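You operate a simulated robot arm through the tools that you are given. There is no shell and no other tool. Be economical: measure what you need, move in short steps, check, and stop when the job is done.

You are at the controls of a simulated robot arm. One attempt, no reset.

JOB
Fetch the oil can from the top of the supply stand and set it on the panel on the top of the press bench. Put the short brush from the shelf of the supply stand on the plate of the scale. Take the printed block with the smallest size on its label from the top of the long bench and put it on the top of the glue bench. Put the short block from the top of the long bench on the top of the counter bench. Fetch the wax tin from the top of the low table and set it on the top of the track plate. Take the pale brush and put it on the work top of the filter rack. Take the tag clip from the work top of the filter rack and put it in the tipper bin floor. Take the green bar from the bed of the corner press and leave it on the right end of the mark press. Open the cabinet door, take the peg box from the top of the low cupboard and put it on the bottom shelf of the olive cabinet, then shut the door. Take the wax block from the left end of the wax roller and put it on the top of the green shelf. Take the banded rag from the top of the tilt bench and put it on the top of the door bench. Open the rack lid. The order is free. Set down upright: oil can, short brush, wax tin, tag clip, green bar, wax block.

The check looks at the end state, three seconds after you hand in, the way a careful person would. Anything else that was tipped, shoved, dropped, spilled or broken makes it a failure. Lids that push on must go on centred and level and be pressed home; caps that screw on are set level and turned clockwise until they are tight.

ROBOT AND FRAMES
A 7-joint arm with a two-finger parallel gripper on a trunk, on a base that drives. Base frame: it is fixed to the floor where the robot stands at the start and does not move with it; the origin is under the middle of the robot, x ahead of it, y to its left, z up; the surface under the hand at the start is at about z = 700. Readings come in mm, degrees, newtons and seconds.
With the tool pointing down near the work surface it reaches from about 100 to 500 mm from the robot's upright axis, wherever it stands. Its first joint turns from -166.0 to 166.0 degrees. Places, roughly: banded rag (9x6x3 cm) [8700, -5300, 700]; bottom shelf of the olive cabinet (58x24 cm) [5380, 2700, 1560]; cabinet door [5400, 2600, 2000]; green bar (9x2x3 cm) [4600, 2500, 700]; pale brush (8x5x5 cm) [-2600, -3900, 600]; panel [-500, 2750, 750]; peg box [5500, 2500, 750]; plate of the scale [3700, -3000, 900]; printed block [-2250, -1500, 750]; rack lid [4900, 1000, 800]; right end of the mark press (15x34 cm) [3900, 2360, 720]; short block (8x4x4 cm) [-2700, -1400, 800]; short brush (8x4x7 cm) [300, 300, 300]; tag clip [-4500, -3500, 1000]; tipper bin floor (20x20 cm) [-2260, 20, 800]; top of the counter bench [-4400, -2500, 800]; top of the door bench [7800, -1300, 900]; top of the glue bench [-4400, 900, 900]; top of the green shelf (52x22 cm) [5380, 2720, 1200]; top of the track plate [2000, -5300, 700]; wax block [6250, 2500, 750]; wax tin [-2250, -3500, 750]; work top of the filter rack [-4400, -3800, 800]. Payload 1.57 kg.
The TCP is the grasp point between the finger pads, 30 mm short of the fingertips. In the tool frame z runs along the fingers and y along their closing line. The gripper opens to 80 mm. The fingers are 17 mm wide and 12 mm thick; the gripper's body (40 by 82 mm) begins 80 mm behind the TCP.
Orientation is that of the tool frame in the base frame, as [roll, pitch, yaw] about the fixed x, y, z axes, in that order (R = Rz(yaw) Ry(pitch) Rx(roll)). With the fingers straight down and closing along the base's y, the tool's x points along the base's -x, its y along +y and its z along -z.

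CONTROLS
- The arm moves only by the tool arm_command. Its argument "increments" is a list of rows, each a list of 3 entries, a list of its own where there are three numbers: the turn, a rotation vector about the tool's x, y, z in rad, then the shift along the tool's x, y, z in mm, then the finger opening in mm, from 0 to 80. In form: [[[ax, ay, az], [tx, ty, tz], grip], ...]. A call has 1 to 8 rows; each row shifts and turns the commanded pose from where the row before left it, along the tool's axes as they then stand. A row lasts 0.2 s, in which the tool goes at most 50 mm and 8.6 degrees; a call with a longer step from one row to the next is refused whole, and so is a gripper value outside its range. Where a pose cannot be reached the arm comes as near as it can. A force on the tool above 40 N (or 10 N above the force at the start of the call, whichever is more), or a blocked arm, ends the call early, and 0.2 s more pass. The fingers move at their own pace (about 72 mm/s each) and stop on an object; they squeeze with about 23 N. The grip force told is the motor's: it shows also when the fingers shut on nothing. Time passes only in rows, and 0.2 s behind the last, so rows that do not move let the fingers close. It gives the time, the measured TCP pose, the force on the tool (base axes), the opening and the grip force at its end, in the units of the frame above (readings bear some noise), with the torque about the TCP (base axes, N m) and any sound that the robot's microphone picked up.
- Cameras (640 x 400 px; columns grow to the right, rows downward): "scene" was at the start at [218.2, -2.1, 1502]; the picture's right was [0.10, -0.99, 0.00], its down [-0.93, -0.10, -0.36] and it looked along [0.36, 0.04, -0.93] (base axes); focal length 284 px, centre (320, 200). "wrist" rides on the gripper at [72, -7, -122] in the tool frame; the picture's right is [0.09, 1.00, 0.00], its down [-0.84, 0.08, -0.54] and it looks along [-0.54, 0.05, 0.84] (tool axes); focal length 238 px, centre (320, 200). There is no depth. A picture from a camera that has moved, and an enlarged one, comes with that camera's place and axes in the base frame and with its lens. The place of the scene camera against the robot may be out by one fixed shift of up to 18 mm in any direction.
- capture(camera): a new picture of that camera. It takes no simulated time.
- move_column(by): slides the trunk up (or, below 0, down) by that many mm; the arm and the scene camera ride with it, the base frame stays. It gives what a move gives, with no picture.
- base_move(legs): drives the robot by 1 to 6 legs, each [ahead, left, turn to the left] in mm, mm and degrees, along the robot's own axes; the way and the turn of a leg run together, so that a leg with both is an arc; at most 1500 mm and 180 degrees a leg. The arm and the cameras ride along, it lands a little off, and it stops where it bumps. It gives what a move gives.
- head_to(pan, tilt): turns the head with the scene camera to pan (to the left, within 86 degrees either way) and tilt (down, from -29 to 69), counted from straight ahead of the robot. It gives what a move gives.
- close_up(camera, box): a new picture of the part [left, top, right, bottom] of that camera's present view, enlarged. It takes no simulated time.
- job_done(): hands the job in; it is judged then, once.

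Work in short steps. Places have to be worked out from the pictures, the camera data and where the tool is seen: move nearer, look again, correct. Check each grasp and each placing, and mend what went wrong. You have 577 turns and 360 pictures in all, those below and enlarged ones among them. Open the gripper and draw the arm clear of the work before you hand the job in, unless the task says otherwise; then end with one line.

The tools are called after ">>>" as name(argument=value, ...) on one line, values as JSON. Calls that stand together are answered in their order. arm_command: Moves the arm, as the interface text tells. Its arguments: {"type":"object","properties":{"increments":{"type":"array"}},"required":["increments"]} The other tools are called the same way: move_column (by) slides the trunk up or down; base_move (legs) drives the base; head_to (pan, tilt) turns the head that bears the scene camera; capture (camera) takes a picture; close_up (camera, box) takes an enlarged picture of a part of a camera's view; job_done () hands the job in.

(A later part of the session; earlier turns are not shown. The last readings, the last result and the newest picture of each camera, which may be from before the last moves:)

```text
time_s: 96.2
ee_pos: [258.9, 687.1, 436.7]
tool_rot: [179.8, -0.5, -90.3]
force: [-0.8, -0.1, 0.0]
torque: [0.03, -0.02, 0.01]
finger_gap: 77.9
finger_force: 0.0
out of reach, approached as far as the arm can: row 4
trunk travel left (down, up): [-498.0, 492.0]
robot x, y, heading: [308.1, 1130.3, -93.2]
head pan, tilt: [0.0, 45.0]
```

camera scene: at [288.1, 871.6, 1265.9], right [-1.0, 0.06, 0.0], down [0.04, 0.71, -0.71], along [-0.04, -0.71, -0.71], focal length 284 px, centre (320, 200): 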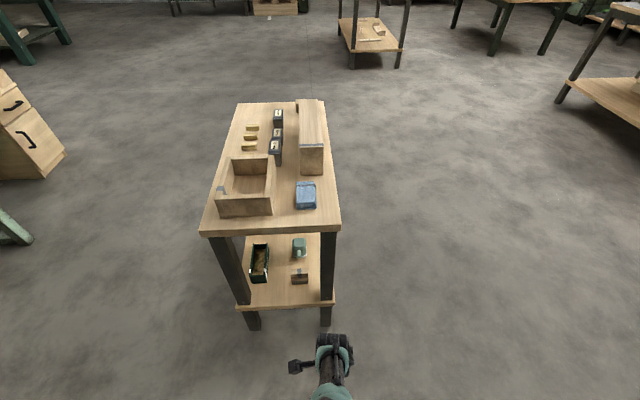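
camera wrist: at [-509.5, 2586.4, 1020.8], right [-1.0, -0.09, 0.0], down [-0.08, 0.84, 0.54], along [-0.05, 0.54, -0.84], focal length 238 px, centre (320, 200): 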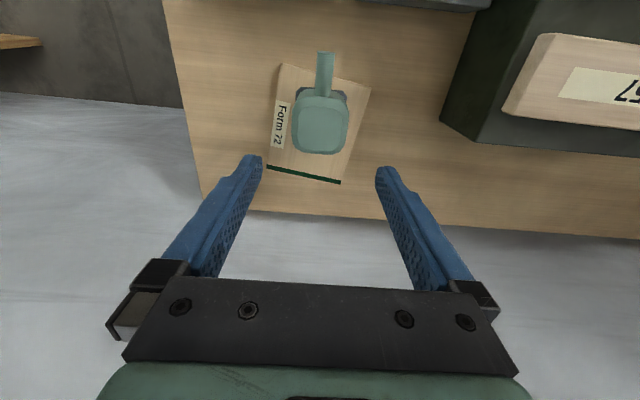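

>>> arm_command(increments=[[[0, 0.14, 0], [0, 0, 0], 78], [[0, 0.14, 0], [0, 0, 0], 78], [[0, 0.14, 0], [0, 0, 0], 78], [[0, 0.14, 0], [0, 0, 0], 78], [[0, 0.14, 0], [0, 0, 0], 78], [[0, 0.14, 0], [0, 0, 0], 78], [[0, 0.14, 0], [0, 0, 0], 78]])

>>> capture(camera="wrist")

>>> capture(camera="scene")

```text
time_s: 97.8
ee_pos: [272.6, 665.4, 413.5]
tool_rot: [-175.7, -43.0, -91.5]
force: [0.1, -0.5, 0.2]
torque: [0.07, 0.03, -0.01]
finger_gap: 78.3
finger_force: 0.1
out of reach, approached as far as the arm can: row 1, 2, 3, 4, 5, 6, 7
trunk travel left (down, up): [-498.0, 492.0]
robot x, y, heading: [308.1, 1127.9, -93.4]
head pan, tilt: [0.0, 45.0]
```

```text
328 pictures are left
camera wrist: at [271.2, 695.2, 551.0], right [-1.0, -0.09, 0.01], down [-0.09, 0.98, -0.18], along [0.01, -0.18, -0.98], focal length 238 px, centre (320, 200)
```

wrist: 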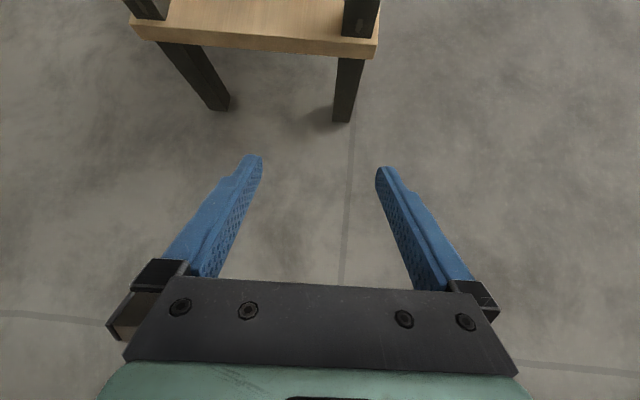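

```text
327 pictures are left
camera scene: at [288.2, 871.8, 1265.9], right [-1.0, 0.06, 0.0], down [0.04, 0.71, -0.71], along [-0.04, -0.71, -0.71], focal length 284 px, centre (320, 200)
```

scene: 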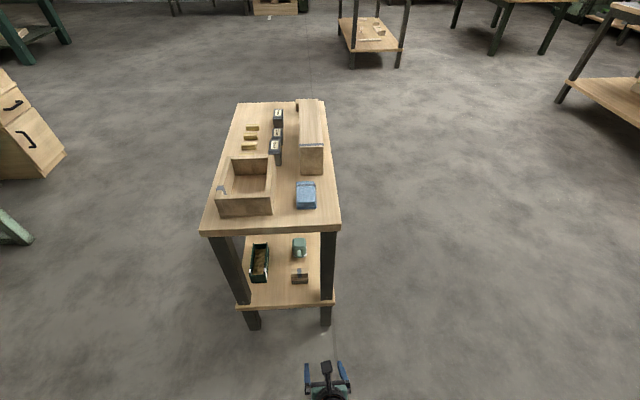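

The arm struggles because the shoulder is high. I'll raise the hand relative to the shoulder, then lower the trunk.

>>> arm_command(increments=[[[0, 0, 0], [37, 0, -25], 78], [[0, 0, 0], [37, 0, -25], 78], [[0, 0, 0], [37, 0, -25], 78], [[0, 0, 0], [37, 0, -25], 78], [[0, 0, 0], [37, 0, -25], 78], [[0, 0.1, 0], [37, 0, -25], 78], [[0, 0.1, 0], [37, 0, -25], 78], [[0, 0.1, 0], [37, 0, -25], 78]])

>>> move_column(by=-300)

>>> capture(camera="wrist")

```text
time_s: 99.5
ee_pos: [226.7, 465.4, 581.1]
tool_rot: [-173.7, -60.1, -94.1]
force: [0.4, 0.0, -0.7]
torque: [0.0, -0.02, 0.02]
finger_gap: 77.9
finger_force: 0.0
out of reach, approached as far as the arm can: row 1, 2, 3, 4, 5, 6, 7, 8
trunk travel left (down, up): [-498.0, 492.0]
robot x, y, heading: [312.5, 1132.9, -93.0]
head pan, tilt: [0.0, 45.0]
```

```text
time_s: 102.5
ee_pos: [227.8, 467.0, 281.9]
tool_rot: [-173.7, -60.1, -94.0]
force: [0.1, -0.2, 0.5]
torque: [-0.01, 0.03, 0.02]
finger_gap: 77.9
finger_force: 0.0
trunk travel left (down, up): [-198.0, 792.0]
robot x, y, heading: [312.4, 1128.5, -93.3]
head pan, tilt: [0.0, 45.0]
```

```text
326 pictures are left
camera wrist: at [225.2, 534.6, 404.1], right [-1.0, -0.07, 0.03], down [-0.08, 0.88, -0.46], along [0.01, -0.46, -0.89], focal length 238 px, centre (320, 200)
```

wrist: 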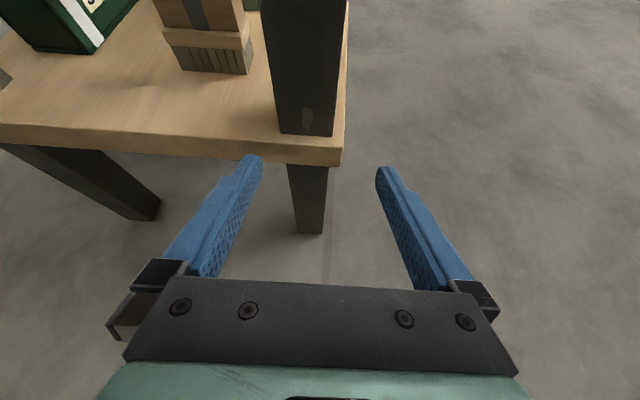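

The camera-up wrist pose hits joint limits. I'll reverse it and use the natural pose (camera toward the robot, tool tilted forward). First I'll untilt.

>>> arm_command(increments=[[[0, -0.145, 0], [0, 0, 0], 78], [[0, -0.145, 0], [0, 0, 0], 78], [[0, -0.145, 0], [0, 0, 0], 78], [[0, -0.145, 0], [0, 0, 0], 78], [[0, -0.145, 0], [0, 0, 0], 78], [[0, -0.145, 0], [0, 0, 0], 78], [[0, -0.145, 0], [0, 0, 0], 78], [[0, -0.145, 0], [0, 0, 0], 78]])

>>> arm_command(increments=[[[0, -0.12, 0], [0, 0, 0], 78], [[0, 0, -0.145], [0, 0, 0], 78], [[0, 0, -0.145], [0, 0, 0], 78], [[0, 0, -0.145], [0, 0, 0], 78]])

```text
time_s: 104.3
ee_pos: [229.1, 549.8, 362.9]
tool_rot: [-177.0, 6.4, -88.1]
force: [-0.8, 0.7, 0.5]
torque: [-0.01, 0.02, -0.02]
finger_gap: 78.0
finger_force: 0.0
out of reach, approached as far as the arm can: row 1, 3, 4, 5, 6, 7, 8
trunk travel left (down, up): [-198.0, 792.0]
robot x, y, heading: [309.2, 1130.3, -93.4]
head pan, tilt: [0.0, 45.0]
```

```text
time_s: 105.3
ee_pos: [231.5, 572.4, 372.5]
tool_rot: [-171.5, 10.6, -62.3]
force: [-0.4, -0.3, 0.4]
torque: [0.01, 0.01, -0.02]
finger_gap: 77.9
finger_force: 0.0
out of reach, approached as far as the arm can: row 1
trunk travel left (down, up): [-198.0, 792.0]
robot x, y, heading: [305.6, 1129.0, -93.0]
head pan, tilt: [0.0, 45.0]
```

>>> arm_command(increments=[[[0, 0, -0.147], [0, 0, 0], 78], [[0, 0, -0.147], [0, 0, 0], 78], [[0, 0, -0.147], [0, 0, 0], 78], [[0, 0, -0.147], [0, 0, 0], 78], [[0, 0, -0.147], [0, 0, 0], 78], [[0, 0, -0.147], [0, 0, 0], 78], [[0, 0, -0.147], [0, 0, 0], 78], [[0, 0, -0.147], [0, 0, 0], 78]])

>>> arm_command(increments=[[[0, 0, -0.147], [0, 0, 0], 78], [[0, 0, -0.147], [0, 0, 0], 78], [[0, 0, -0.147], [0, 0, 0], 78], [[0, 0, -0.147], [0, 0, 0], 78], [[0, 0, -0.147], [0, 0, 0], 78], [[0, 0, -0.147], [0, 0, 0], 78], [[0, 0, -0.147], [0, 0, 0], 78], [[0, 0, -0.147], [0, 0, 0], 78]])

```text
time_s: 107.2
ee_pos: [232.4, 573.8, 373.5]
tool_rot: [-166.9, -3.7, 3.8]
force: [-1.0, 0.4, -0.4]
torque: [-0.02, 0.0, 0.0]
finger_gap: 78.1
finger_force: 0.1
trunk travel left (down, up): [-198.0, 792.0]
robot x, y, heading: [310.2, 1130.1, -93.6]
head pan, tilt: [0.0, 45.0]
```

```text
time_s: 109.0
ee_pos: [232.9, 571.9, 372.8]
tool_rot: [-178.4, -13.5, 71.5]
force: [-0.4, -0.4, 0.4]
torque: [-0.01, -0.01, -0.02]
finger_gap: 78.0
finger_force: 0.0
trunk travel left (down, up): [-198.0, 792.0]
robot x, y, heading: [313.4, 1130.0, -93.1]
head pan, tilt: [0.0, 45.0]
```

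>>> arm_command(increments=[[[0, 0, -0.147], [0, 20, 0], 78], [[0, 0, -0.147], [0, 20, 0], 78], [[0, 0, -0.03], [0, 20, 0], 78], [[0, -0.147, 0], [0, 20, 0], 78], [[0, -0.147, 0], [0, 20, 0], 78], [[0, -0.147, 0], [0, 0, 0], 78], [[0, -0.147, 0], [0, 0, 0], 78], [[0, -0.147, 0], [0, 0, 0], 78]])

>>> arm_command(increments=[[[0, -0.147, 0], [0, 0, 0], 78], [[0, -0.147, 0], [0, 0, 0], 78], [[0, -0.147, 0], [0, 0, 0], 78], [[0, -0.147, 0], [0, 0, 0], 78]])

>>> capture(camera="wrist")

```text
time_s: 110.8
ee_pos: [332.6, 445.3, 319.1]
tool_rot: [176.9, 28.8, 88.3]
force: [0.1, 0.9, -1.0]
torque: [-0.01, 0.04, 0.0]
finger_gap: 78.2
finger_force: 0.0
out of reach, approached as far as the arm can: row 1, 4, 5, 6, 7, 8
trunk travel left (down, up): [-198.0, 792.0]
robot x, y, heading: [307.6, 1129.0, -93.2]
head pan, tilt: [0.0, 45.0]
```

```text
time_s: 111.8
ee_pos: [340.2, 425.4, 317.4]
tool_rot: [174.1, 62.5, 84.5]
force: [-0.4, 0.5, 0.1]
torque: [-0.02, -0.01, 0.01]
finger_gap: 78.1
finger_force: 0.1
out of reach, approached as far as the arm can: row 1, 2, 4
trunk travel left (down, up): [-198.0, 792.0]
robot x, y, heading: [306.5, 1130.1, -93.0]
head pan, tilt: [0.0, 45.0]
```

```text
325 pictures are left
camera wrist: at [335.2, 565.2, 309.2], right [1.0, 0.04, -0.03], down [0.03, 0.1, 0.99], along [0.04, -0.99, 0.1], focal length 238 px, centre (320, 200)
```

wrist: 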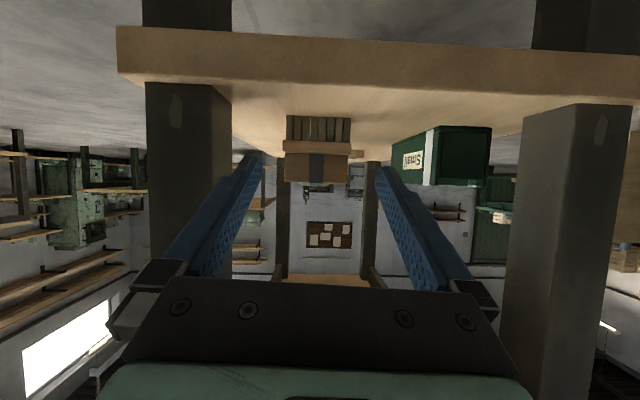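

The view is now horizontal and shows the brush ahead. I'll zoom in for its shape.

>>> close_up(camera="wrist", box=[240, 90, 400, 190])

```text
4.00 times, centred on (320, 140) of wrist
camera zoom: at [335.2, 565.2, 309.2], right [1.0, 0.04, -0.03], down [0.03, 0.1, 0.99], along [0.04, -0.99, 0.1], focal length 953 px, centre (320, 440)
```

zoom: 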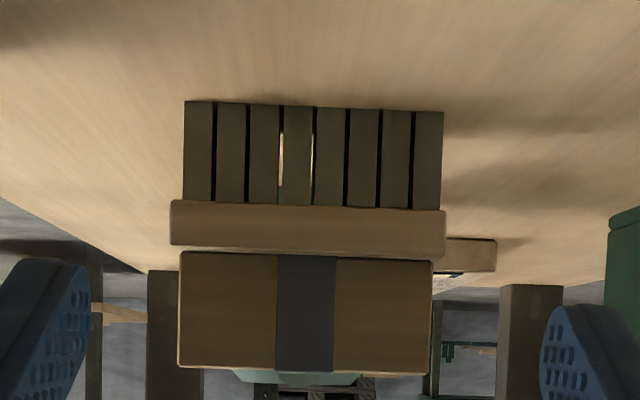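

The brush handle is about 62 mm wide, at x≈341 and z 288–315. I'll drive the base 60 mm ahead so the tips stop just short of it, then look again.

>>> base_move(legs=[[60, 0, 0]])

>>> capture(camera="wrist")

```text
time_s: 112.7
ee_pos: [336.2, 366.0, 317.9]
tool_rot: [174.1, 62.5, 84.5]
force: [0.1, 0.2, -0.1]
torque: [0.02, 0.0, 0.0]
finger_gap: 77.9
finger_force: 0.1
trunk travel left (down, up): [-198.0, 792.0]
robot x, y, heading: [307.3, 1072.1, -93.3]
head pan, tilt: [0.0, 45.0]
```

```text
323 pictures are left
camera wrist: at [331.2, 505.8, 309.1], right [1.0, 0.04, -0.03], down [0.03, 0.1, 0.99], along [0.04, -0.99, 0.09], focal length 238 px, centre (320, 200)
```

wrist: 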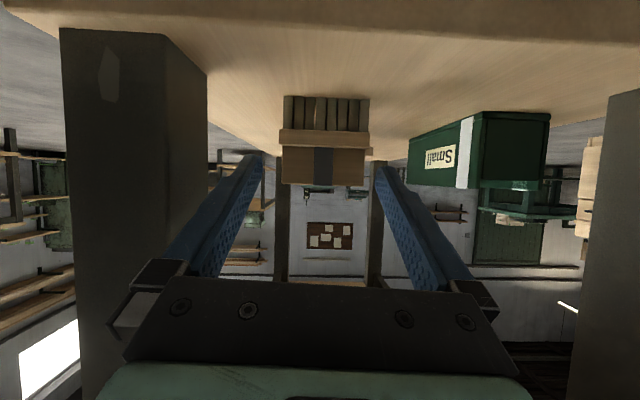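

>>> arm_command(increments=[[[0, 0, 0], [6, 5, 3], 78], [[0, 0, 0], [0, 0, 0], 78]])

```text
time_s: 113.3
ee_pos: [345.0, 364.3, 317.4]
tool_rot: [174.1, 62.4, 84.5]
force: [0.6, 0.3, 0.6]
torque: [0.01, -0.04, 0.0]
finger_gap: 77.9
finger_force: 0.0
out of reach, approached as far as the arm can: row 1
trunk travel left (down, up): [-198.0, 792.0]
robot x, y, heading: [307.0, 1071.9, -93.5]
head pan, tilt: [0.0, 45.0]
```

>>> move_column(by=-8)

>>> base_move(legs=[[48, 0, 0]])

>>> capture(camera="wrist")

```text
time_s: 113.9
ee_pos: [345.1, 366.0, 310.4]
tool_rot: [174.1, 62.5, 84.6]
force: [0.5, -0.2, 0.1]
torque: [0.02, 0.0, 0.0]
finger_gap: 77.9
finger_force: 0.0
trunk travel left (down, up): [-190.0, 800.0]
robot x, y, heading: [308.4, 1069.8, -93.4]
head pan, tilt: [0.0, 45.0]
```

```text
time_s: 114.8
ee_pos: [343.1, 318.9, 310.4]
tool_rot: [174.1, 62.4, 84.5]
force: [-0.9, 0.4, -0.1]
torque: [0.03, -0.02, -0.01]
finger_gap: 78.1
finger_force: 0.0
trunk travel left (down, up): [-190.0, 800.0]
robot x, y, heading: [306.3, 1024.6, -93.4]
head pan, tilt: [0.0, 45.0]
```

```text
322 pictures are left
camera wrist: at [336.7, 458.0, 301.5], right [1.0, 0.04, -0.03], down [0.03, 0.1, 0.99], along [0.04, -0.99, 0.09], focal length 238 px, centre (320, 200)
```

wrist: 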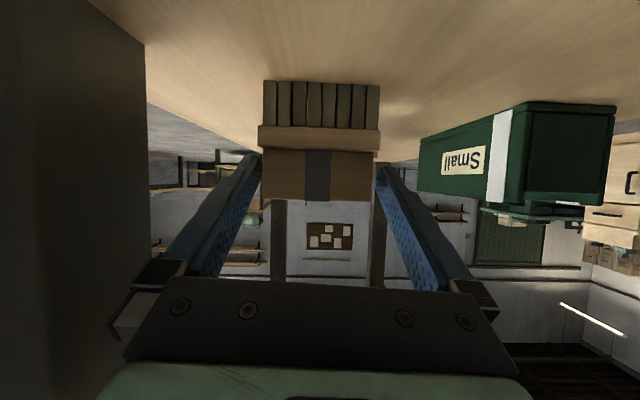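

The brush is centred between the fingers. I'll go 7 mm further in and close.

>>> base_move(legs=[[8, 0, 0]])

>>> arm_command(increments=[[[0, 0, 0], [0, 0, 0], 60], [[0, 0, 0], [0, 0, 0], 50], [[0, 0, 0], [0, 0, 0], 50], [[0, 0, 0], [0, 0, 0], 50]])

>>> capture(camera="wrist")

```text
time_s: 115.5
ee_pos: [340.5, 309.1, 309.3]
tool_rot: [174.0, 62.4, 84.5]
force: [-0.6, -1.0, 0.0]
torque: [-0.02, 0.0, 0.01]
finger_gap: 77.9
finger_force: 0.0
trunk travel left (down, up): [-190.0, 800.0]
robot x, y, heading: [304.2, 1012.3, -93.3]
head pan, tilt: [0.0, 45.0]
```

```text
time_s: 116.5
ee_pos: [341.9, 309.2, 310.5]
tool_rot: [174.1, 62.3, 84.5]
force: [-0.6, 0.4, 0.4]
torque: [-0.03, 0.1, 0.03]
finger_gap: 66.2
finger_force: 22.7
trunk travel left (down, up): [-190.0, 800.0]
robot x, y, heading: [300.2, 1019.1, -93.4]
head pan, tilt: [0.0, 45.0]
```

```text
321 pictures are left
camera wrist: at [336.2, 450.1, 301.5], right [1.0, 0.04, -0.03], down [0.03, 0.1, 0.99], along [0.04, -0.99, 0.09], focal length 238 px, centre (320, 200)
```

wrist: 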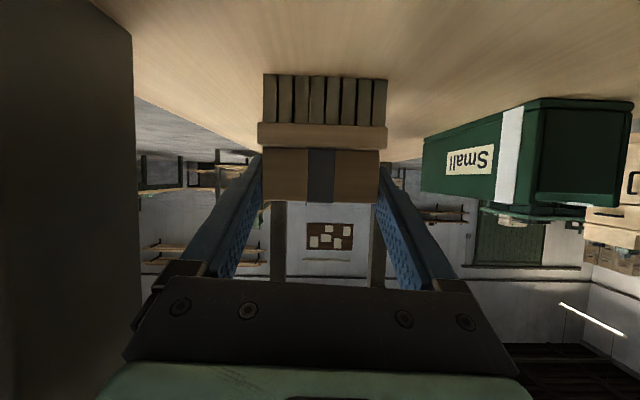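

Gripped at 66 mm. I'll lift with the trunk and check that it comes along.

>>> move_column(by=60)

>>> base_move(legs=[[-350, 0, 0]])

>>> capture(camera="wrist")

```text
time_s: 117.5
ee_pos: [341.5, 311.1, 369.4]
tool_rot: [174.1, 62.3, 84.6]
force: [-0.3, 0.3, -0.7]
torque: [0.0, 0.01, -0.01]
finger_gap: 65.9
finger_force: 23.3
trunk travel left (down, up): [-250.0, 740.0]
robot x, y, heading: [306.8, 1013.7, -93.3]
head pan, tilt: [0.0, 45.0]
```

```text
time_s: 119.9
ee_pos: [363.0, 668.8, 369.0]
tool_rot: [174.1, 62.4, 84.4]
force: [0.0, 0.0, -0.4]
torque: [0.01, 0.02, 0.01]
finger_gap: 66.1
finger_force: 23.3
trunk travel left (down, up): [-250.0, 740.0]
robot x, y, heading: [325.8, 1377.0, -93.4]
head pan, tilt: [0.0, 45.0]
```

```text
320 pictures are left
camera wrist: at [357.2, 809.0, 361.3], right [1.0, 0.04, -0.03], down [0.03, 0.09, 0.99], along [0.04, -0.99, 0.09], focal length 238 px, centre (320, 200)
```

wrist: 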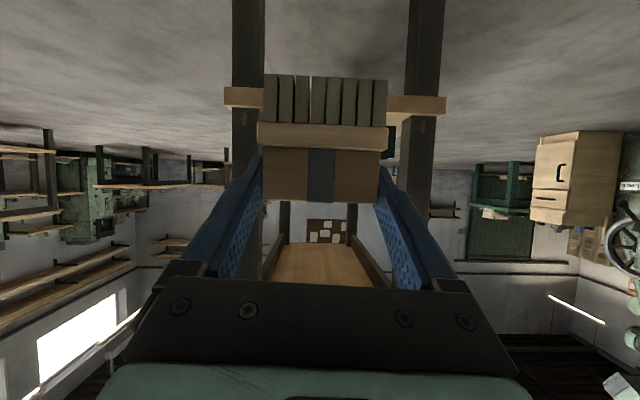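

The brush is held level. I'll raise the trunk and head for the scale (east/south), through the corridor x≈1200.

>>> move_column(by=560)

>>> base_move(legs=[[0, 0, 3.4], [0, 900, 0], [1500, 0, 0]])

>>> head_to(pan=25, tilt=20)

>>> capture(camera="scene")

```text
refused: 560 is not a number from -400 to 400
```

```text
time_s: 132.0
ee_pos: [1330.8, -836.9, 370.2]
tool_rot: [174.0, 62.3, 90.0]
force: [0.3, -0.3, -1.4]
torque: [-0.01, 0.02, -0.01]
finger_gap: 65.6
finger_force: 22.9
trunk travel left (down, up): [-250.0, 740.0]
robot x, y, heading: [1222.5, -138.0, -87.9]
head pan, tilt: [0.0, 45.0]
```

```text
time_s: 132.9
ee_pos: [1329.4, -837.6, 369.0]
tool_rot: [174.2, 62.5, 90.0]
force: [-0.3, 0.0, -0.8]
torque: [0.01, 0.01, 0.02]
finger_gap: 65.7
finger_force: 22.3
trunk travel left (down, up): [-250.0, 740.0]
robot x, y, heading: [1225.3, -135.7, -87.9]
head pan, tilt: [25.0, 20.0]
```

```text
319 pictures are left
camera scene: at [1265.9, -398.1, 1056.4], right [-0.89, -0.46, 0.0], down [-0.16, 0.31, -0.94], along [0.43, -0.84, -0.34], focal length 284 px, centre (320, 200)
```

scene: 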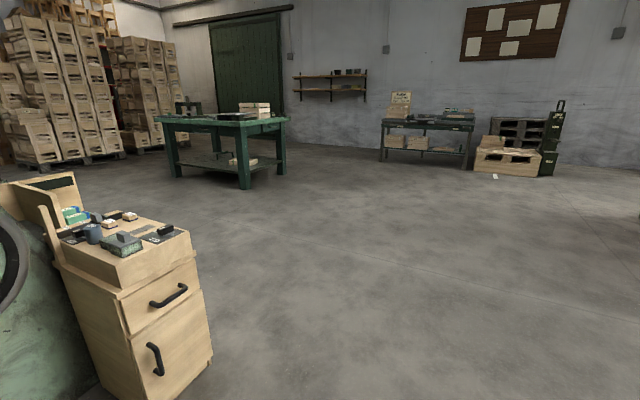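

I'll raise the trunk and drive toward the green table, stopping short to look.

>>> move_column(by=400)

>>> base_move(legs=[[1500, 0, 0], [0, 0, 60], [1500, 0, 0]])

>>> head_to(pan=0, tilt=20)

>>> capture(camera="scene")

```text
time_s: 136.7
ee_pos: [1332.0, -836.2, 768.3]
tool_rot: [174.1, 62.4, 90.0]
force: [0.5, -0.3, -1.2]
torque: [0.02, 0.04, -0.02]
finger_gap: 65.4
finger_force: 23.6
trunk travel left (down, up): [-650.0, 340.0]
robot x, y, heading: [1223.3, -137.6, -88.0]
head pan, tilt: [25.0, 20.0]
```

```text
time_s: 153.8
ee_pos: [3214.3, -2575.9, 768.3]
tool_rot: [174.2, 62.4, 150.9]
force: [-0.5, -0.4, -0.7]
torque: [-0.01, 0.0, -0.03]
finger_gap: 65.6
finger_force: 23.0
trunk travel left (down, up): [-650.0, 340.0]
robot x, y, heading: [2551.4, -2328.9, -27.0]
head pan, tilt: [25.0, 20.0]
```

```text
time_s: 154.7
ee_pos: [3213.6, -2577.3, 770.3]
tool_rot: [174.1, 62.4, 150.9]
force: [-0.7, 1.0, -1.3]
torque: [0.02, -0.02, 0.0]
finger_gap: 65.9
finger_force: 23.2
trunk travel left (down, up): [-650.0, 340.0]
robot x, y, heading: [2552.3, -2328.7, -26.9]
head pan, tilt: [0.0, 20.0]
```

```text
318 pictures are left
camera scene: at [2778.0, -2456.3, 1456.5], right [-0.45, -0.89, 0.0], down [-0.31, 0.15, -0.94], along [0.84, -0.42, -0.34], focal length 284 px, centre (320, 200)
```

scene: 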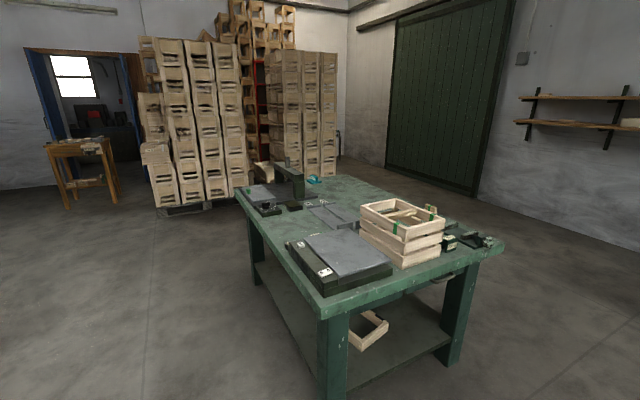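

>>> close_up(camera="scene", box=[230, 150, 510, 330])

```text
2.22 times, centred on (370, 240) of scene
camera zoom: at [2778.0, -2456.3, 1456.5], right [-0.45, -0.89, 0.0], down [-0.31, 0.15, -0.94], along [0.84, -0.42, -0.34], focal length 632 px, centre (209, 111)
```

zoom: 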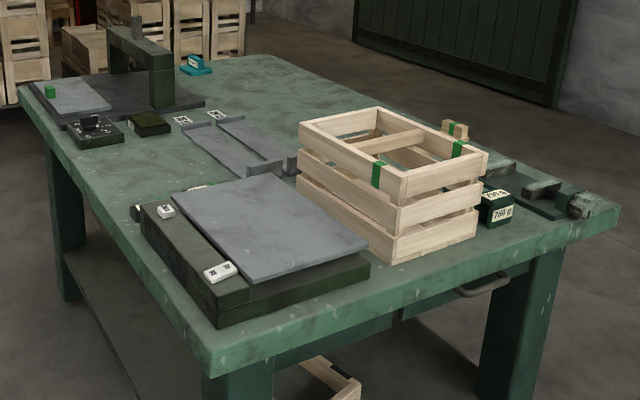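

I'll raise the trunk, square up to heading 0 and strafe in front of the scale.

>>> move_column(by=230)

>>> base_move(legs=[[0, 0, 27], [0, -760, 0]])

>>> head_to(pan=0, tilt=40)

>>> capture(camera="scene")

```text
time_s: 157.1
ee_pos: [3212.4, -2575.8, 999.6]
tool_rot: [174.1, 62.4, 151.0]
force: [0.1, 0.0, -1.0]
torque: [0.04, 0.0, -0.01]
finger_gap: 65.4
finger_force: 22.8
trunk travel left (down, up): [-880.0, 110.0]
robot x, y, heading: [2549.4, -2330.1, -26.9]
head pan, tilt: [0.0, 20.0]
```

```text
time_s: 162.6
ee_pos: [3250.6, -3003.2, 1000.7]
tool_rot: [174.1, 62.4, 178.3]
force: [0.3, 0.0, -0.8]
torque: [-0.03, 0.01, 0.01]
finger_gap: 65.5
finger_force: 23.8
trunk travel left (down, up): [-880.0, 110.0]
robot x, y, heading: [2545.0, -3089.1, 0.6]
head pan, tilt: [0.0, 20.0]
```

```text
time_s: 163.4
ee_pos: [3251.4, -3004.0, 1000.4]
tool_rot: [174.1, 62.3, 178.4]
force: [0.4, -0.2, -0.9]
torque: [-0.02, 0.02, -0.03]
finger_gap: 65.8
finger_force: 22.4
trunk travel left (down, up): [-880.0, 110.0]
robot x, y, heading: [2547.8, -3090.1, 0.6]
head pan, tilt: [0.0, 40.0]
```

```text
316 pictures are left
camera scene: at [2796.5, -3094.6, 1655.1], right [0.01, -1.0, 0.0], down [-0.64, 0.0, -0.77], along [0.77, 0.01, -0.64], focal length 284 px, centre (320, 200)
```

scene: 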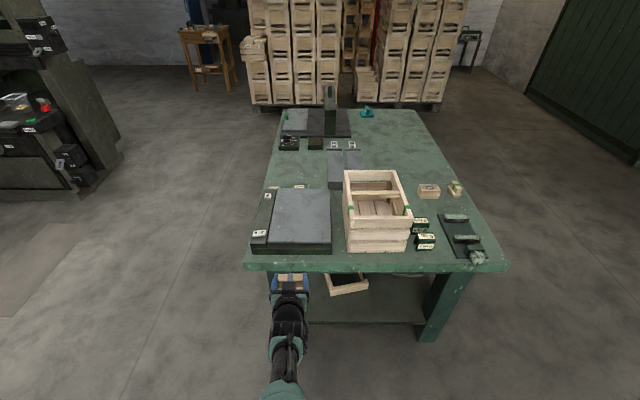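

Plate centre is about (3680,-3006). I'll drive forward 415 mm and check with the wrist camera.

>>> base_move(legs=[[415, 0, -0.6]])

>>> capture(camera="scene")

>>> capture(camera="wrist")

```text
time_s: 166.0
ee_pos: [3674.3, -3000.8, 999.9]
tool_rot: [174.0, 62.5, 178.3]
force: [0.8, -0.6, -0.5]
torque: [0.01, 0.04, 0.01]
finger_gap: 65.7
finger_force: 23.1
trunk travel left (down, up): [-880.0, 110.0]
robot x, y, heading: [2972.3, -3085.6, 0.4]
head pan, tilt: [0.0, 40.0]
```

```text
315 pictures are left
camera scene: at [3220.2, -3091.9, 1655.1], right [0.01, -1.0, 0.0], down [-0.64, 0.0, -0.77], along [0.77, 0.01, -0.64], focal length 284 px, centre (320, 200)
```

scene: 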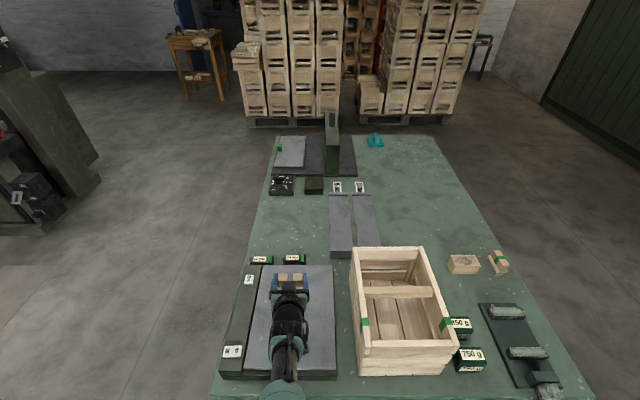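

```text
314 pictures are left
camera wrist: at [3534.5, -3017.4, 991.4], right [-0.1, 0.99, -0.03], down [-0.1, 0.02, 1.0], along [0.99, 0.11, 0.09], focal length 238 px, centre (320, 200)
```

wrist: 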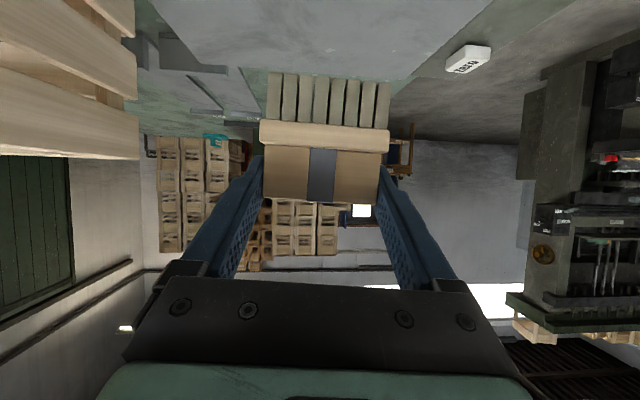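

The brush is above the plate. I'll lower in steps with the trunk.

>>> move_column(by=-65)

>>> capture(camera="wrist")

```text
time_s: 167.0
ee_pos: [3675.6, -3000.8, 934.1]
tool_rot: [174.0, 62.4, 178.2]
force: [-0.7, -0.3, -0.8]
torque: [0.0, 0.0, 0.01]
finger_gap: 65.3
finger_force: 23.1
trunk travel left (down, up): [-815.0, 175.0]
robot x, y, heading: [2967.0, -3085.5, 0.6]
head pan, tilt: [0.0, 40.0]
```

```text
313 pictures are left
camera wrist: at [3534.6, -3017.4, 926.3], right [-0.1, 0.99, -0.03], down [-0.1, 0.02, 1.0], along [0.99, 0.11, 0.09], focal length 238 px, centre (320, 200)
```

wrist: 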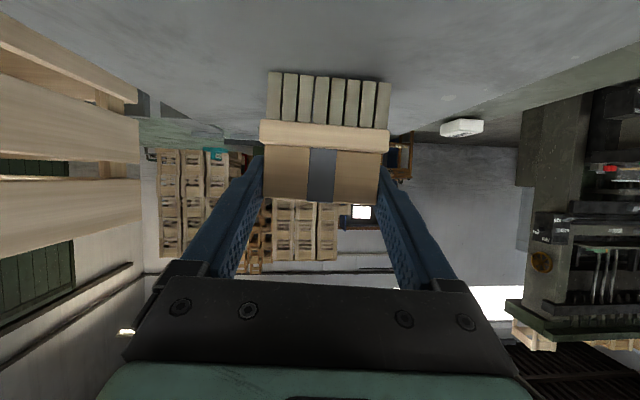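

>>> move_column(by=-8)

>>> move_column(by=-6)

>>> capture(camera="wrist")

```text
time_s: 167.6
ee_pos: [3674.4, -3001.6, 929.3]
tool_rot: [174.0, 62.6, 178.3]
force: [-1.0, 0.3, 5.8]
torque: [-0.19, 0.09, -0.01]
finger_gap: 65.7
finger_force: 22.9
trunk travel left (down, up): [-807.0, 183.0]
robot x, y, heading: [2977.4, -3083.7, 0.3]
head pan, tilt: [0.0, 40.0]
```

```text
time_s: 168.2
ee_pos: [3675.7, -3001.5, 924.4]
tool_rot: [174.3, 62.8, 178.3]
force: [-0.8, 1.6, 12.5]
torque: [-0.41, 0.05, -0.02]
finger_gap: 65.7
finger_force: 22.9
trunk travel left (down, up): [-801.0, 189.0]
robot x, y, heading: [2971.4, -3088.3, 0.4]
head pan, tilt: [0.0, 40.0]
```

```text
312 pictures are left
camera wrist: at [3535.2, -3017.4, 914.6], right [-0.1, 0.99, -0.04], down [-0.1, 0.02, 0.99], along [0.99, 0.11, 0.1], focal length 238 px, centre (320, 200)
```

wrist: 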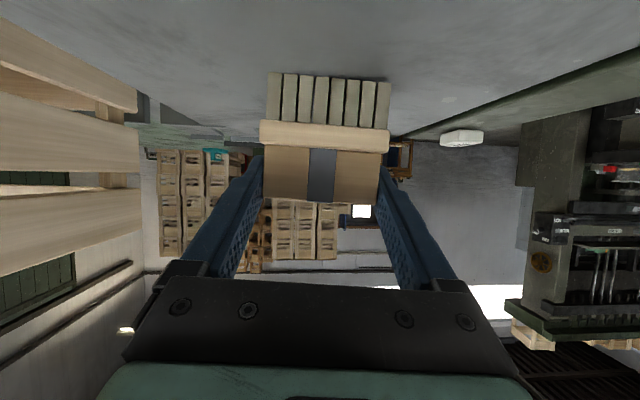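

Contact is established. I'll press slightly more so it seats, then open.

>>> move_column(by=-4)

>>> arm_command(increments=[[[0, 0, 0], [0, 0, 0], 67], [[0, 0, 0], [0, 0, 0], 70], [[0, 0, 0], [0, 0, 0], 78], [[0, 0, 0], [0, 0, 0], 78]])

>>> capture(camera="wrist")

```text
time_s: 168.7
ee_pos: [3674.4, -3000.8, 920.4]
tool_rot: [174.2, 62.7, 178.3]
force: [1.3, 3.3, 17.4]
torque: [-0.37, -0.11, 0.08]
finger_gap: 65.6
finger_force: 23.2
trunk travel left (down, up): [-797.0, 193.0]
robot x, y, heading: [2972.3, -3089.0, 0.4]
head pan, tilt: [0.0, 40.0]
```

```text
time_s: 169.7
ee_pos: [3675.0, -3002.0, 920.2]
tool_rot: [174.1, 62.8, 178.2]
force: [0.6, 0.7, 16.4]
torque: [-0.43, -0.38, 0.02]
finger_gap: 76.4
finger_force: 0.0
trunk travel left (down, up): [-797.0, 193.0]
robot x, y, heading: [2972.9, -3083.6, 0.6]
head pan, tilt: [0.0, 40.0]
```

```text
311 pictures are left
camera wrist: at [3534.1, -3017.5, 909.9], right [-0.1, 0.99, -0.03], down [-0.1, 0.02, 0.99], along [0.99, 0.11, 0.1], focal length 238 px, centre (320, 200)
```

wrist: 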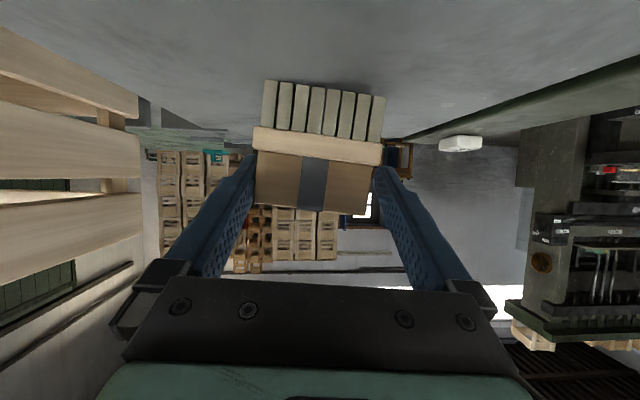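

There's still 16 N on the tool near the -y fingertip, and the brush looks slightly tilted. I'll raise in small steps and look.

>>> move_column(by=8)

>>> close_up(camera="wrist", box=[220, 60, 420, 230])

>>> close_up(camera="scene", box=[240, 255, 350, 335])

```text
time_s: 170.3
ee_pos: [3672.9, -3002.0, 924.1]
tool_rot: [174.1, 62.3, 178.2]
force: [2.0, 0.4, 9.3]
torque: [-0.26, -0.22, 0.09]
finger_gap: 77.8
finger_force: 0.0
trunk travel left (down, up): [-805.0, 185.0]
robot x, y, heading: [2971.3, -3084.8, 0.5]
head pan, tilt: [0.0, 40.0]
```

```text
2.35 times, centred on (320, 145) of wrist
camera zoom: at [3533.3, -3017.5, 916.1], right [-0.1, 0.99, -0.03], down [-0.1, 0.02, 1.0], along [0.99, 0.11, 0.09], focal length 561 px, centre (320, 329)
```

zoom: 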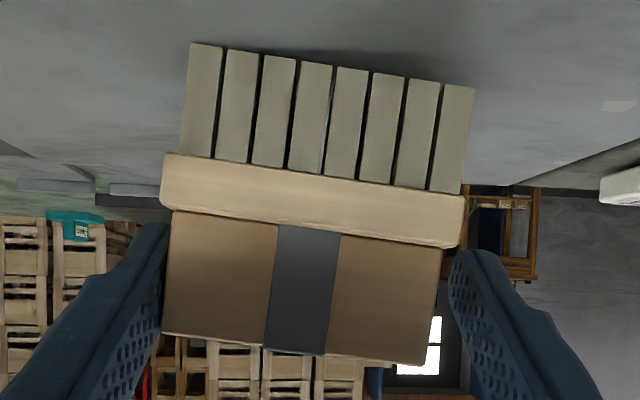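

```text
5.00 times, centred on (295, 295) of scene
camera zoom: at [3219.2, -3092.0, 1580.3], right [0.01, -1.0, 0.0], down [-0.64, 0.0, -0.77], along [0.77, 0.01, -0.64], focal length 1422 px, centre (445, -275)
```

zoom: 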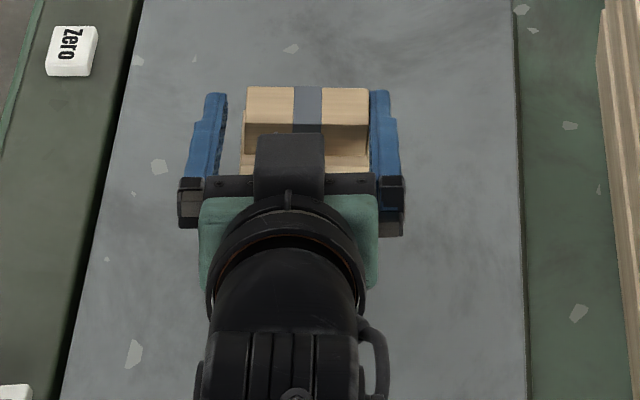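

The brush is tilted ~8° and lightly wedged between the fingers. I'll open fully to 80 and ease up in small steps so it drops flat.

>>> arm_command(increments=[[[0, 0, 0], [0, 0, 0], 80], [[0, 0, 0], [0, 0, 0], 80]])

>>> move_column(by=6)

>>> close_up(camera="wrist", box=[220, 60, 420, 230])

```text
time_s: 170.9
ee_pos: [3673.0, -3001.2, 923.7]
tool_rot: [174.0, 62.3, 178.2]
force: [0.7, 0.3, -0.6]
torque: [0.0, -0.01, 0.05]
finger_gap: 79.9
finger_force: 0.0
trunk travel left (down, up): [-805.0, 185.0]
robot x, y, heading: [2973.8, -3088.0, 0.6]
head pan, tilt: [0.0, 40.0]
```

```text
time_s: 171.4
ee_pos: [3675.5, -3001.4, 930.1]
tool_rot: [174.0, 62.4, 178.2]
force: [0.0, 0.2, 0.2]
torque: [0.0, 0.01, -0.02]
finger_gap: 79.7
finger_force: 0.0
trunk travel left (down, up): [-811.0, 179.0]
robot x, y, heading: [2975.3, -3087.2, 0.3]
head pan, tilt: [0.0, 40.0]
```

```text
2.35 times, centred on (320, 145) of wrist
camera zoom: at [3534.5, -3017.4, 922.3], right [-0.1, 0.99, -0.03], down [-0.1, 0.02, 1.0], along [0.99, 0.11, 0.09], focal length 561 px, centre (320, 329)
```

zoom: 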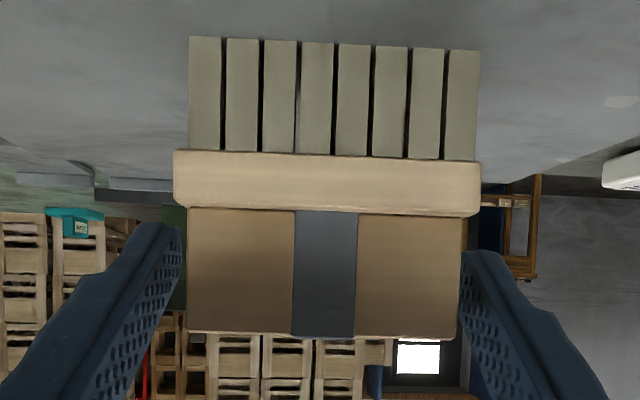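

The brush stands flat and free. I'll centre by 2 mm and back straight out.

>>> arm_command(increments=[[[0, 0, 0], [0, 2.5, 0], 80], [[0, 0, 0], [0, 0, 0], 80]])

>>> base_move(legs=[[-60, 0, 0]])

>>> capture(camera="wrist")

```text
time_s: 172.0
ee_pos: [3674.9, -2997.9, 931.0]
tool_rot: [174.1, 62.4, 178.3]
force: [-0.2, -0.4, -0.4]
torque: [-0.01, -0.03, 0.0]
finger_gap: 80.0
finger_force: 0.0
trunk travel left (down, up): [-811.0, 179.0]
robot x, y, heading: [2971.7, -3081.6, 0.3]
head pan, tilt: [0.0, 40.0]
```

```text
time_s: 173.0
ee_pos: [3614.1, -3000.0, 931.5]
tool_rot: [174.2, 62.4, 178.2]
force: [-0.5, -0.7, 0.8]
torque: [0.0, 0.0, -0.02]
finger_gap: 79.9
finger_force: 0.0
trunk travel left (down, up): [-811.0, 179.0]
robot x, y, heading: [2912.6, -3088.1, 0.2]
head pan, tilt: [0.0, 40.0]
```

```text
307 pictures are left
camera wrist: at [3474.3, -3015.8, 922.6], right [-0.1, 0.99, -0.03], down [-0.1, 0.02, 0.99], along [0.99, 0.11, 0.09], focal length 238 px, centre (320, 200)
```

wrist: 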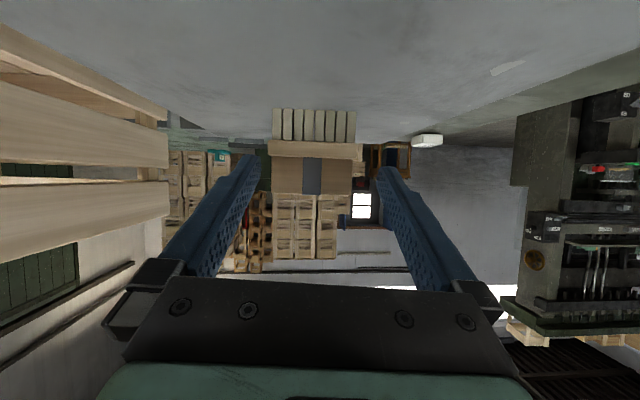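

The brush stands on the plate. I'll back away and return the arm to a tool-down carry pose.

>>> base_move(legs=[[-500, 0, 0]])

>>> arm_command(increments=[[[0, 0, 0], [18, 0, -36], 80], [[0, 0, 0], [18, 0, -36], 80], [[0, 0, 0], [18, 0, -36], 80], [[0, 0.14, 0], [18, 0, -36], 80], [[0, 0.14, 0], [18, 0, -36], 80], [[0, 0.14, 0], [18, 0, -30], 80], [[0, 0.14, 0], [0, 0, 0], 80], [[0, 0.14, 0], [0, 0, 0], 80]])

>>> arm_command(increments=[[[0, 0.14, 0], [0, 0, 0], 80], [[0, 0.14, 0], [0, 0, 0], 80], [[0, 0.11, 0], [0, 0, 0], 80], [[0, 0, 0], [0, 0, 0], 80]])

>>> head_to(pan=0, tilt=12)

>>> capture(camera="scene")

```text
time_s: 175.9
ee_pos: [3128.7, -3000.8, 930.4]
tool_rot: [174.1, 62.4, 178.5]
force: [-0.2, -0.4, -0.3]
torque: [0.0, 0.0, -0.04]
finger_gap: 80.0
finger_force: 0.0
trunk travel left (down, up): [-811.0, 179.0]
robot x, y, heading: [2425.7, -3088.3, 0.7]
head pan, tilt: [0.0, 40.0]
```

```text
time_s: 177.7
ee_pos: [3003.7, -2996.6, 811.1]
tool_rot: [177.9, 25.9, -178.0]
force: [0.1, 0.5, -0.9]
torque: [0.01, 0.0, 0.0]
finger_gap: 80.1
finger_force: 0.1
out of reach, approached as far as the arm can: row 1, 2, 3, 4, 5, 6, 7, 8
trunk travel left (down, up): [-811.0, 179.0]
robot x, y, heading: [2426.8, -3088.0, 0.9]
head pan, tilt: [0.0, 40.0]
```

```text
time_s: 178.7
ee_pos: [2956.2, -3007.8, 809.3]
tool_rot: [178.0, 7.5, -177.2]
force: [-0.2, 0.0, 0.5]
torque: [-0.01, 0.03, -0.03]
finger_gap: 80.0
finger_force: 0.1
out of reach, approached as far as the arm can: row 1, 2, 3
trunk travel left (down, up): [-811.0, 179.0]
robot x, y, heading: [2426.6, -3088.8, 0.9]
head pan, tilt: [0.0, 40.0]
```

```text
time_s: 179.6
ee_pos: [2956.8, -3007.3, 809.3]
tool_rot: [178.0, 7.6, -177.2]
force: [-0.2, 0.2, -1.0]
torque: [0.01, 0.01, -0.05]
finger_gap: 79.8
finger_force: 0.1
trunk travel left (down, up): [-811.0, 179.0]
robot x, y, heading: [2428.3, -3089.3, 0.7]
head pan, tilt: [0.0, 12.0]
```

```text
306 pictures are left
camera scene: at [2682.2, -3095.2, 1630.5], right [0.01, -1.0, 0.0], down [-0.21, 0.0, -0.98], along [0.98, 0.01, -0.21], focal length 284 px, centre (320, 200)
```

scene: 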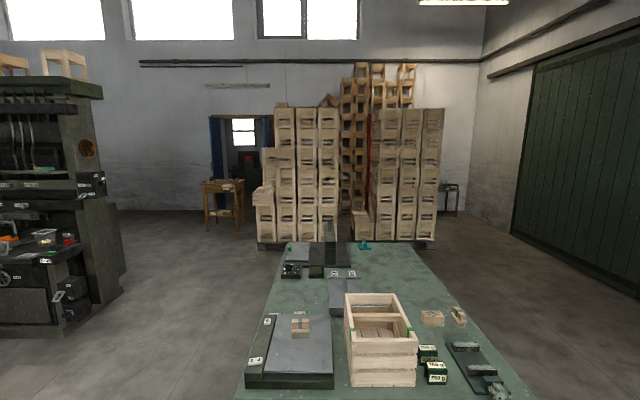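

I'll tuck the arm back and drive around the south side of the green table toward the tilt bench (rag).

>>> arm_command(increments=[[[0, 0.1, 0], [30, 0, 0], 40], [[0, 0, 0], [40, 0, -20], 40], [[0, 0, 0], [40, 0, -40], 40], [[0, 0, 0], [0, 0, -40], 40]])

>>> base_move(legs=[[0, 0, -60], [1500, 0, 0], [0, 0, 60], [1300, -600, 0], [1000, 0, 0]])

>>> head_to(pan=0, tilt=15)

>>> capture(camera="scene")

```text
refused: row 3 steps farther than a row can; nothing moved
```

```text
time_s: 203.6
ee_pos: [6009.0, -4841.8, 808.9]
tool_rot: [177.9, 7.6, -178.1]
force: [-0.2, 0.5, 0.5]
torque: [0.04, -0.01, -0.01]
finger_gap: 80.1
finger_force: 0.0
trunk travel left (down, up): [-811.0, 179.0]
robot x, y, heading: [5477.5, -4916.3, -0.1]
head pan, tilt: [0.0, 12.0]
```

```text
time_s: 204.2
ee_pos: [6009.5, -4842.0, 809.1]
tool_rot: [177.8, 7.7, -178.1]
force: [-0.1, 0.6, -0.7]
torque: [0.03, -0.01, 0.05]
finger_gap: 79.8
finger_force: 0.0
trunk travel left (down, up): [-811.0, 179.0]
robot x, y, heading: [5476.9, -4918.8, -0.2]
head pan, tilt: [0.0, 15.0]
```

```text
305 pictures are left
camera scene: at [5734.2, -4926.0, 1625.6], right [0.0, -1.0, 0.0], down [-0.26, 0.0, -0.97], along [0.97, 0.0, -0.26], focal length 284 px, centre (320, 200)
```

scene: 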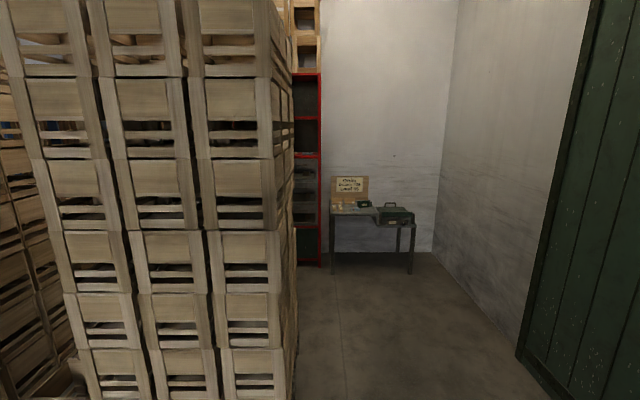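

I'll shift right to clear the crate stack and approach the tilt bench.

>>> base_move(legs=[[0, -430, 0], [1500, 0, 0], [900, 0, 0]])

>>> head_to(pan=0, tilt=45)

>>> capture(camera="scene")

```text
time_s: 218.2
ee_pos: [8396.4, -5219.6, 809.2]
tool_rot: [177.9, 7.6, -176.8]
force: [-0.3, 0.2, -0.4]
torque: [-0.03, 0.01, -0.02]
finger_gap: 80.1
finger_force: 0.1
trunk travel left (down, up): [-811.0, 179.0]
robot x, y, heading: [7866.8, -5305.0, 1.3]
head pan, tilt: [0.0, 15.0]
```

```text
time_s: 219.2
ee_pos: [8395.4, -5219.2, 810.1]
tool_rot: [177.9, 7.7, -176.7]
force: [0.1, -0.2, -0.6]
torque: [0.03, -0.01, 0.01]
finger_gap: 80.4
finger_force: 0.0
trunk travel left (down, up): [-811.0, 179.0]
robot x, y, heading: [7868.3, -5305.0, 1.3]
head pan, tilt: [0.0, 45.0]
```

```text
304 pictures are left
camera scene: at [8110.8, -5310.8, 1578.9], right [0.02, -1.0, 0.0], down [-0.71, -0.01, -0.71], along [0.71, 0.01, -0.71], focal length 284 px, centre (320, 200)
```

scene: 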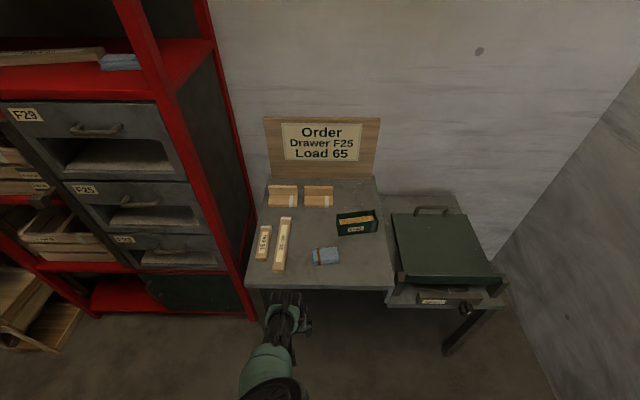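

>>> close_up(camera="scene", box=[240, 170, 400, 300])

```text
3.08 times, centred on (320, 235) of scene
camera zoom: at [8110.8, -5310.8, 1578.9], right [0.02, -1.0, 0.0], down [-0.71, -0.01, -0.71], along [0.71, 0.01, -0.71], focal length 875 px, centre (320, 92)
```

zoom: 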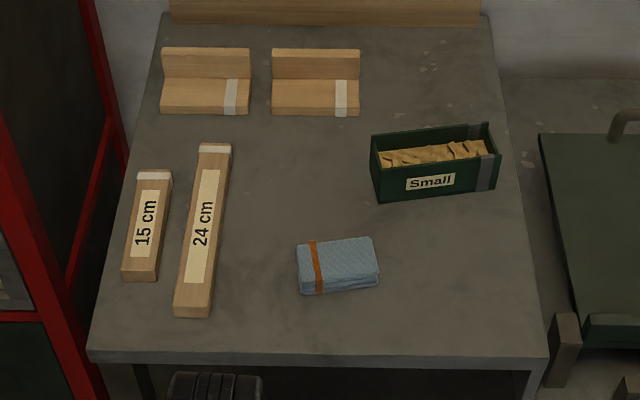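

The rag lies at about (8694,-5326), with its 6 cm side along x. I'll tuck and raise the arm, then turn the tool 90° so it closes along x.

>>> arm_command(increments=[[[0, 0.13, 0], [30, 0, 0], 80], [[0, 0, 0], [40, 0, -20], 80], [[0, 0, 0], [30, 0, -35], 80], [[0, 0, 0.147], [20, 0, -35], 80], [[0, 0, 0.147], [0, 0, 0], 80], [[0, 0, 0.147], [0, 0, 0], 80], [[0, 0, 0.147], [0, 0, 0], 80], [[0, 0, 0.147], [0, 0, 0], 80]])

>>> arm_command(increments=[[[0, 0, 0.147], [0, 0, 0], 80], [[0, 0, 0.147], [0, 0, 0], 80], [[0, 0, 0.147], [0, 0, 0], 80], [[0, 0, 0.147], [0, 0, 0], 80], [[0, 0, 0.147], [0, 0, 0], 80]])

>>> base_move(legs=[[390, 0, -1.3]])

>>> capture(camera="wrist")

```text
time_s: 221.0
ee_pos: [8277.0, -5232.7, 894.0]
tool_rot: [178.4, -1.3, 141.4]
force: [0.1, 0.1, 0.1]
torque: [0.02, -0.02, -0.01]
finger_gap: 80.2
finger_force: 0.0
trunk travel left (down, up): [-811.0, 179.0]
robot x, y, heading: [7869.5, -5310.4, 1.2]
head pan, tilt: [0.0, 45.0]
```

```text
time_s: 222.2
ee_pos: [8276.2, -5230.0, 895.9]
tool_rot: [179.6, -1.9, 99.2]
force: [0.5, 1.1, -0.1]
torque: [-0.02, -0.02, 0.0]
finger_gap: 80.3
finger_force: 0.2
trunk travel left (down, up): [-811.0, 179.0]
robot x, y, heading: [7865.2, -5306.1, 1.1]
head pan, tilt: [0.0, 45.0]
```

```text
time_s: 224.6
ee_pos: [8665.7, -5236.8, 894.9]
tool_rot: [179.5, -1.9, 98.1]
force: [-0.7, 0.4, -0.6]
torque: [-0.01, 0.01, 0.01]
finger_gap: 79.9
finger_force: 0.1
trunk travel left (down, up): [-811.0, 179.0]
robot x, y, heading: [8251.9, -5309.6, -0.0]
head pan, tilt: [0.0, 45.0]
```

```text
302 pictures are left
camera wrist: at [8648.8, -5171.9, 1018.4], right [0.97, 0.23, 0.01], down [0.19, -0.84, 0.51], along [0.13, -0.5, -0.86], focal length 238 px, centre (320, 200)
```

wrist: 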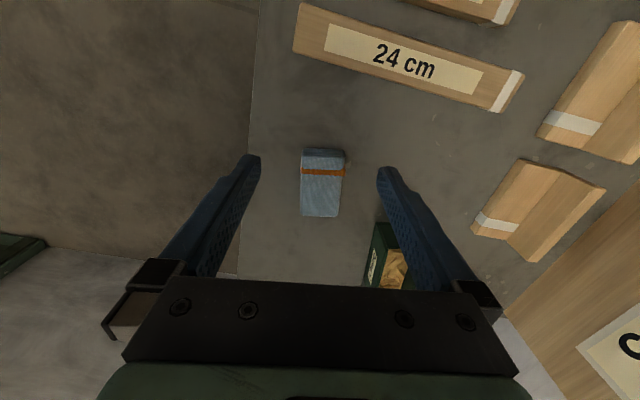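

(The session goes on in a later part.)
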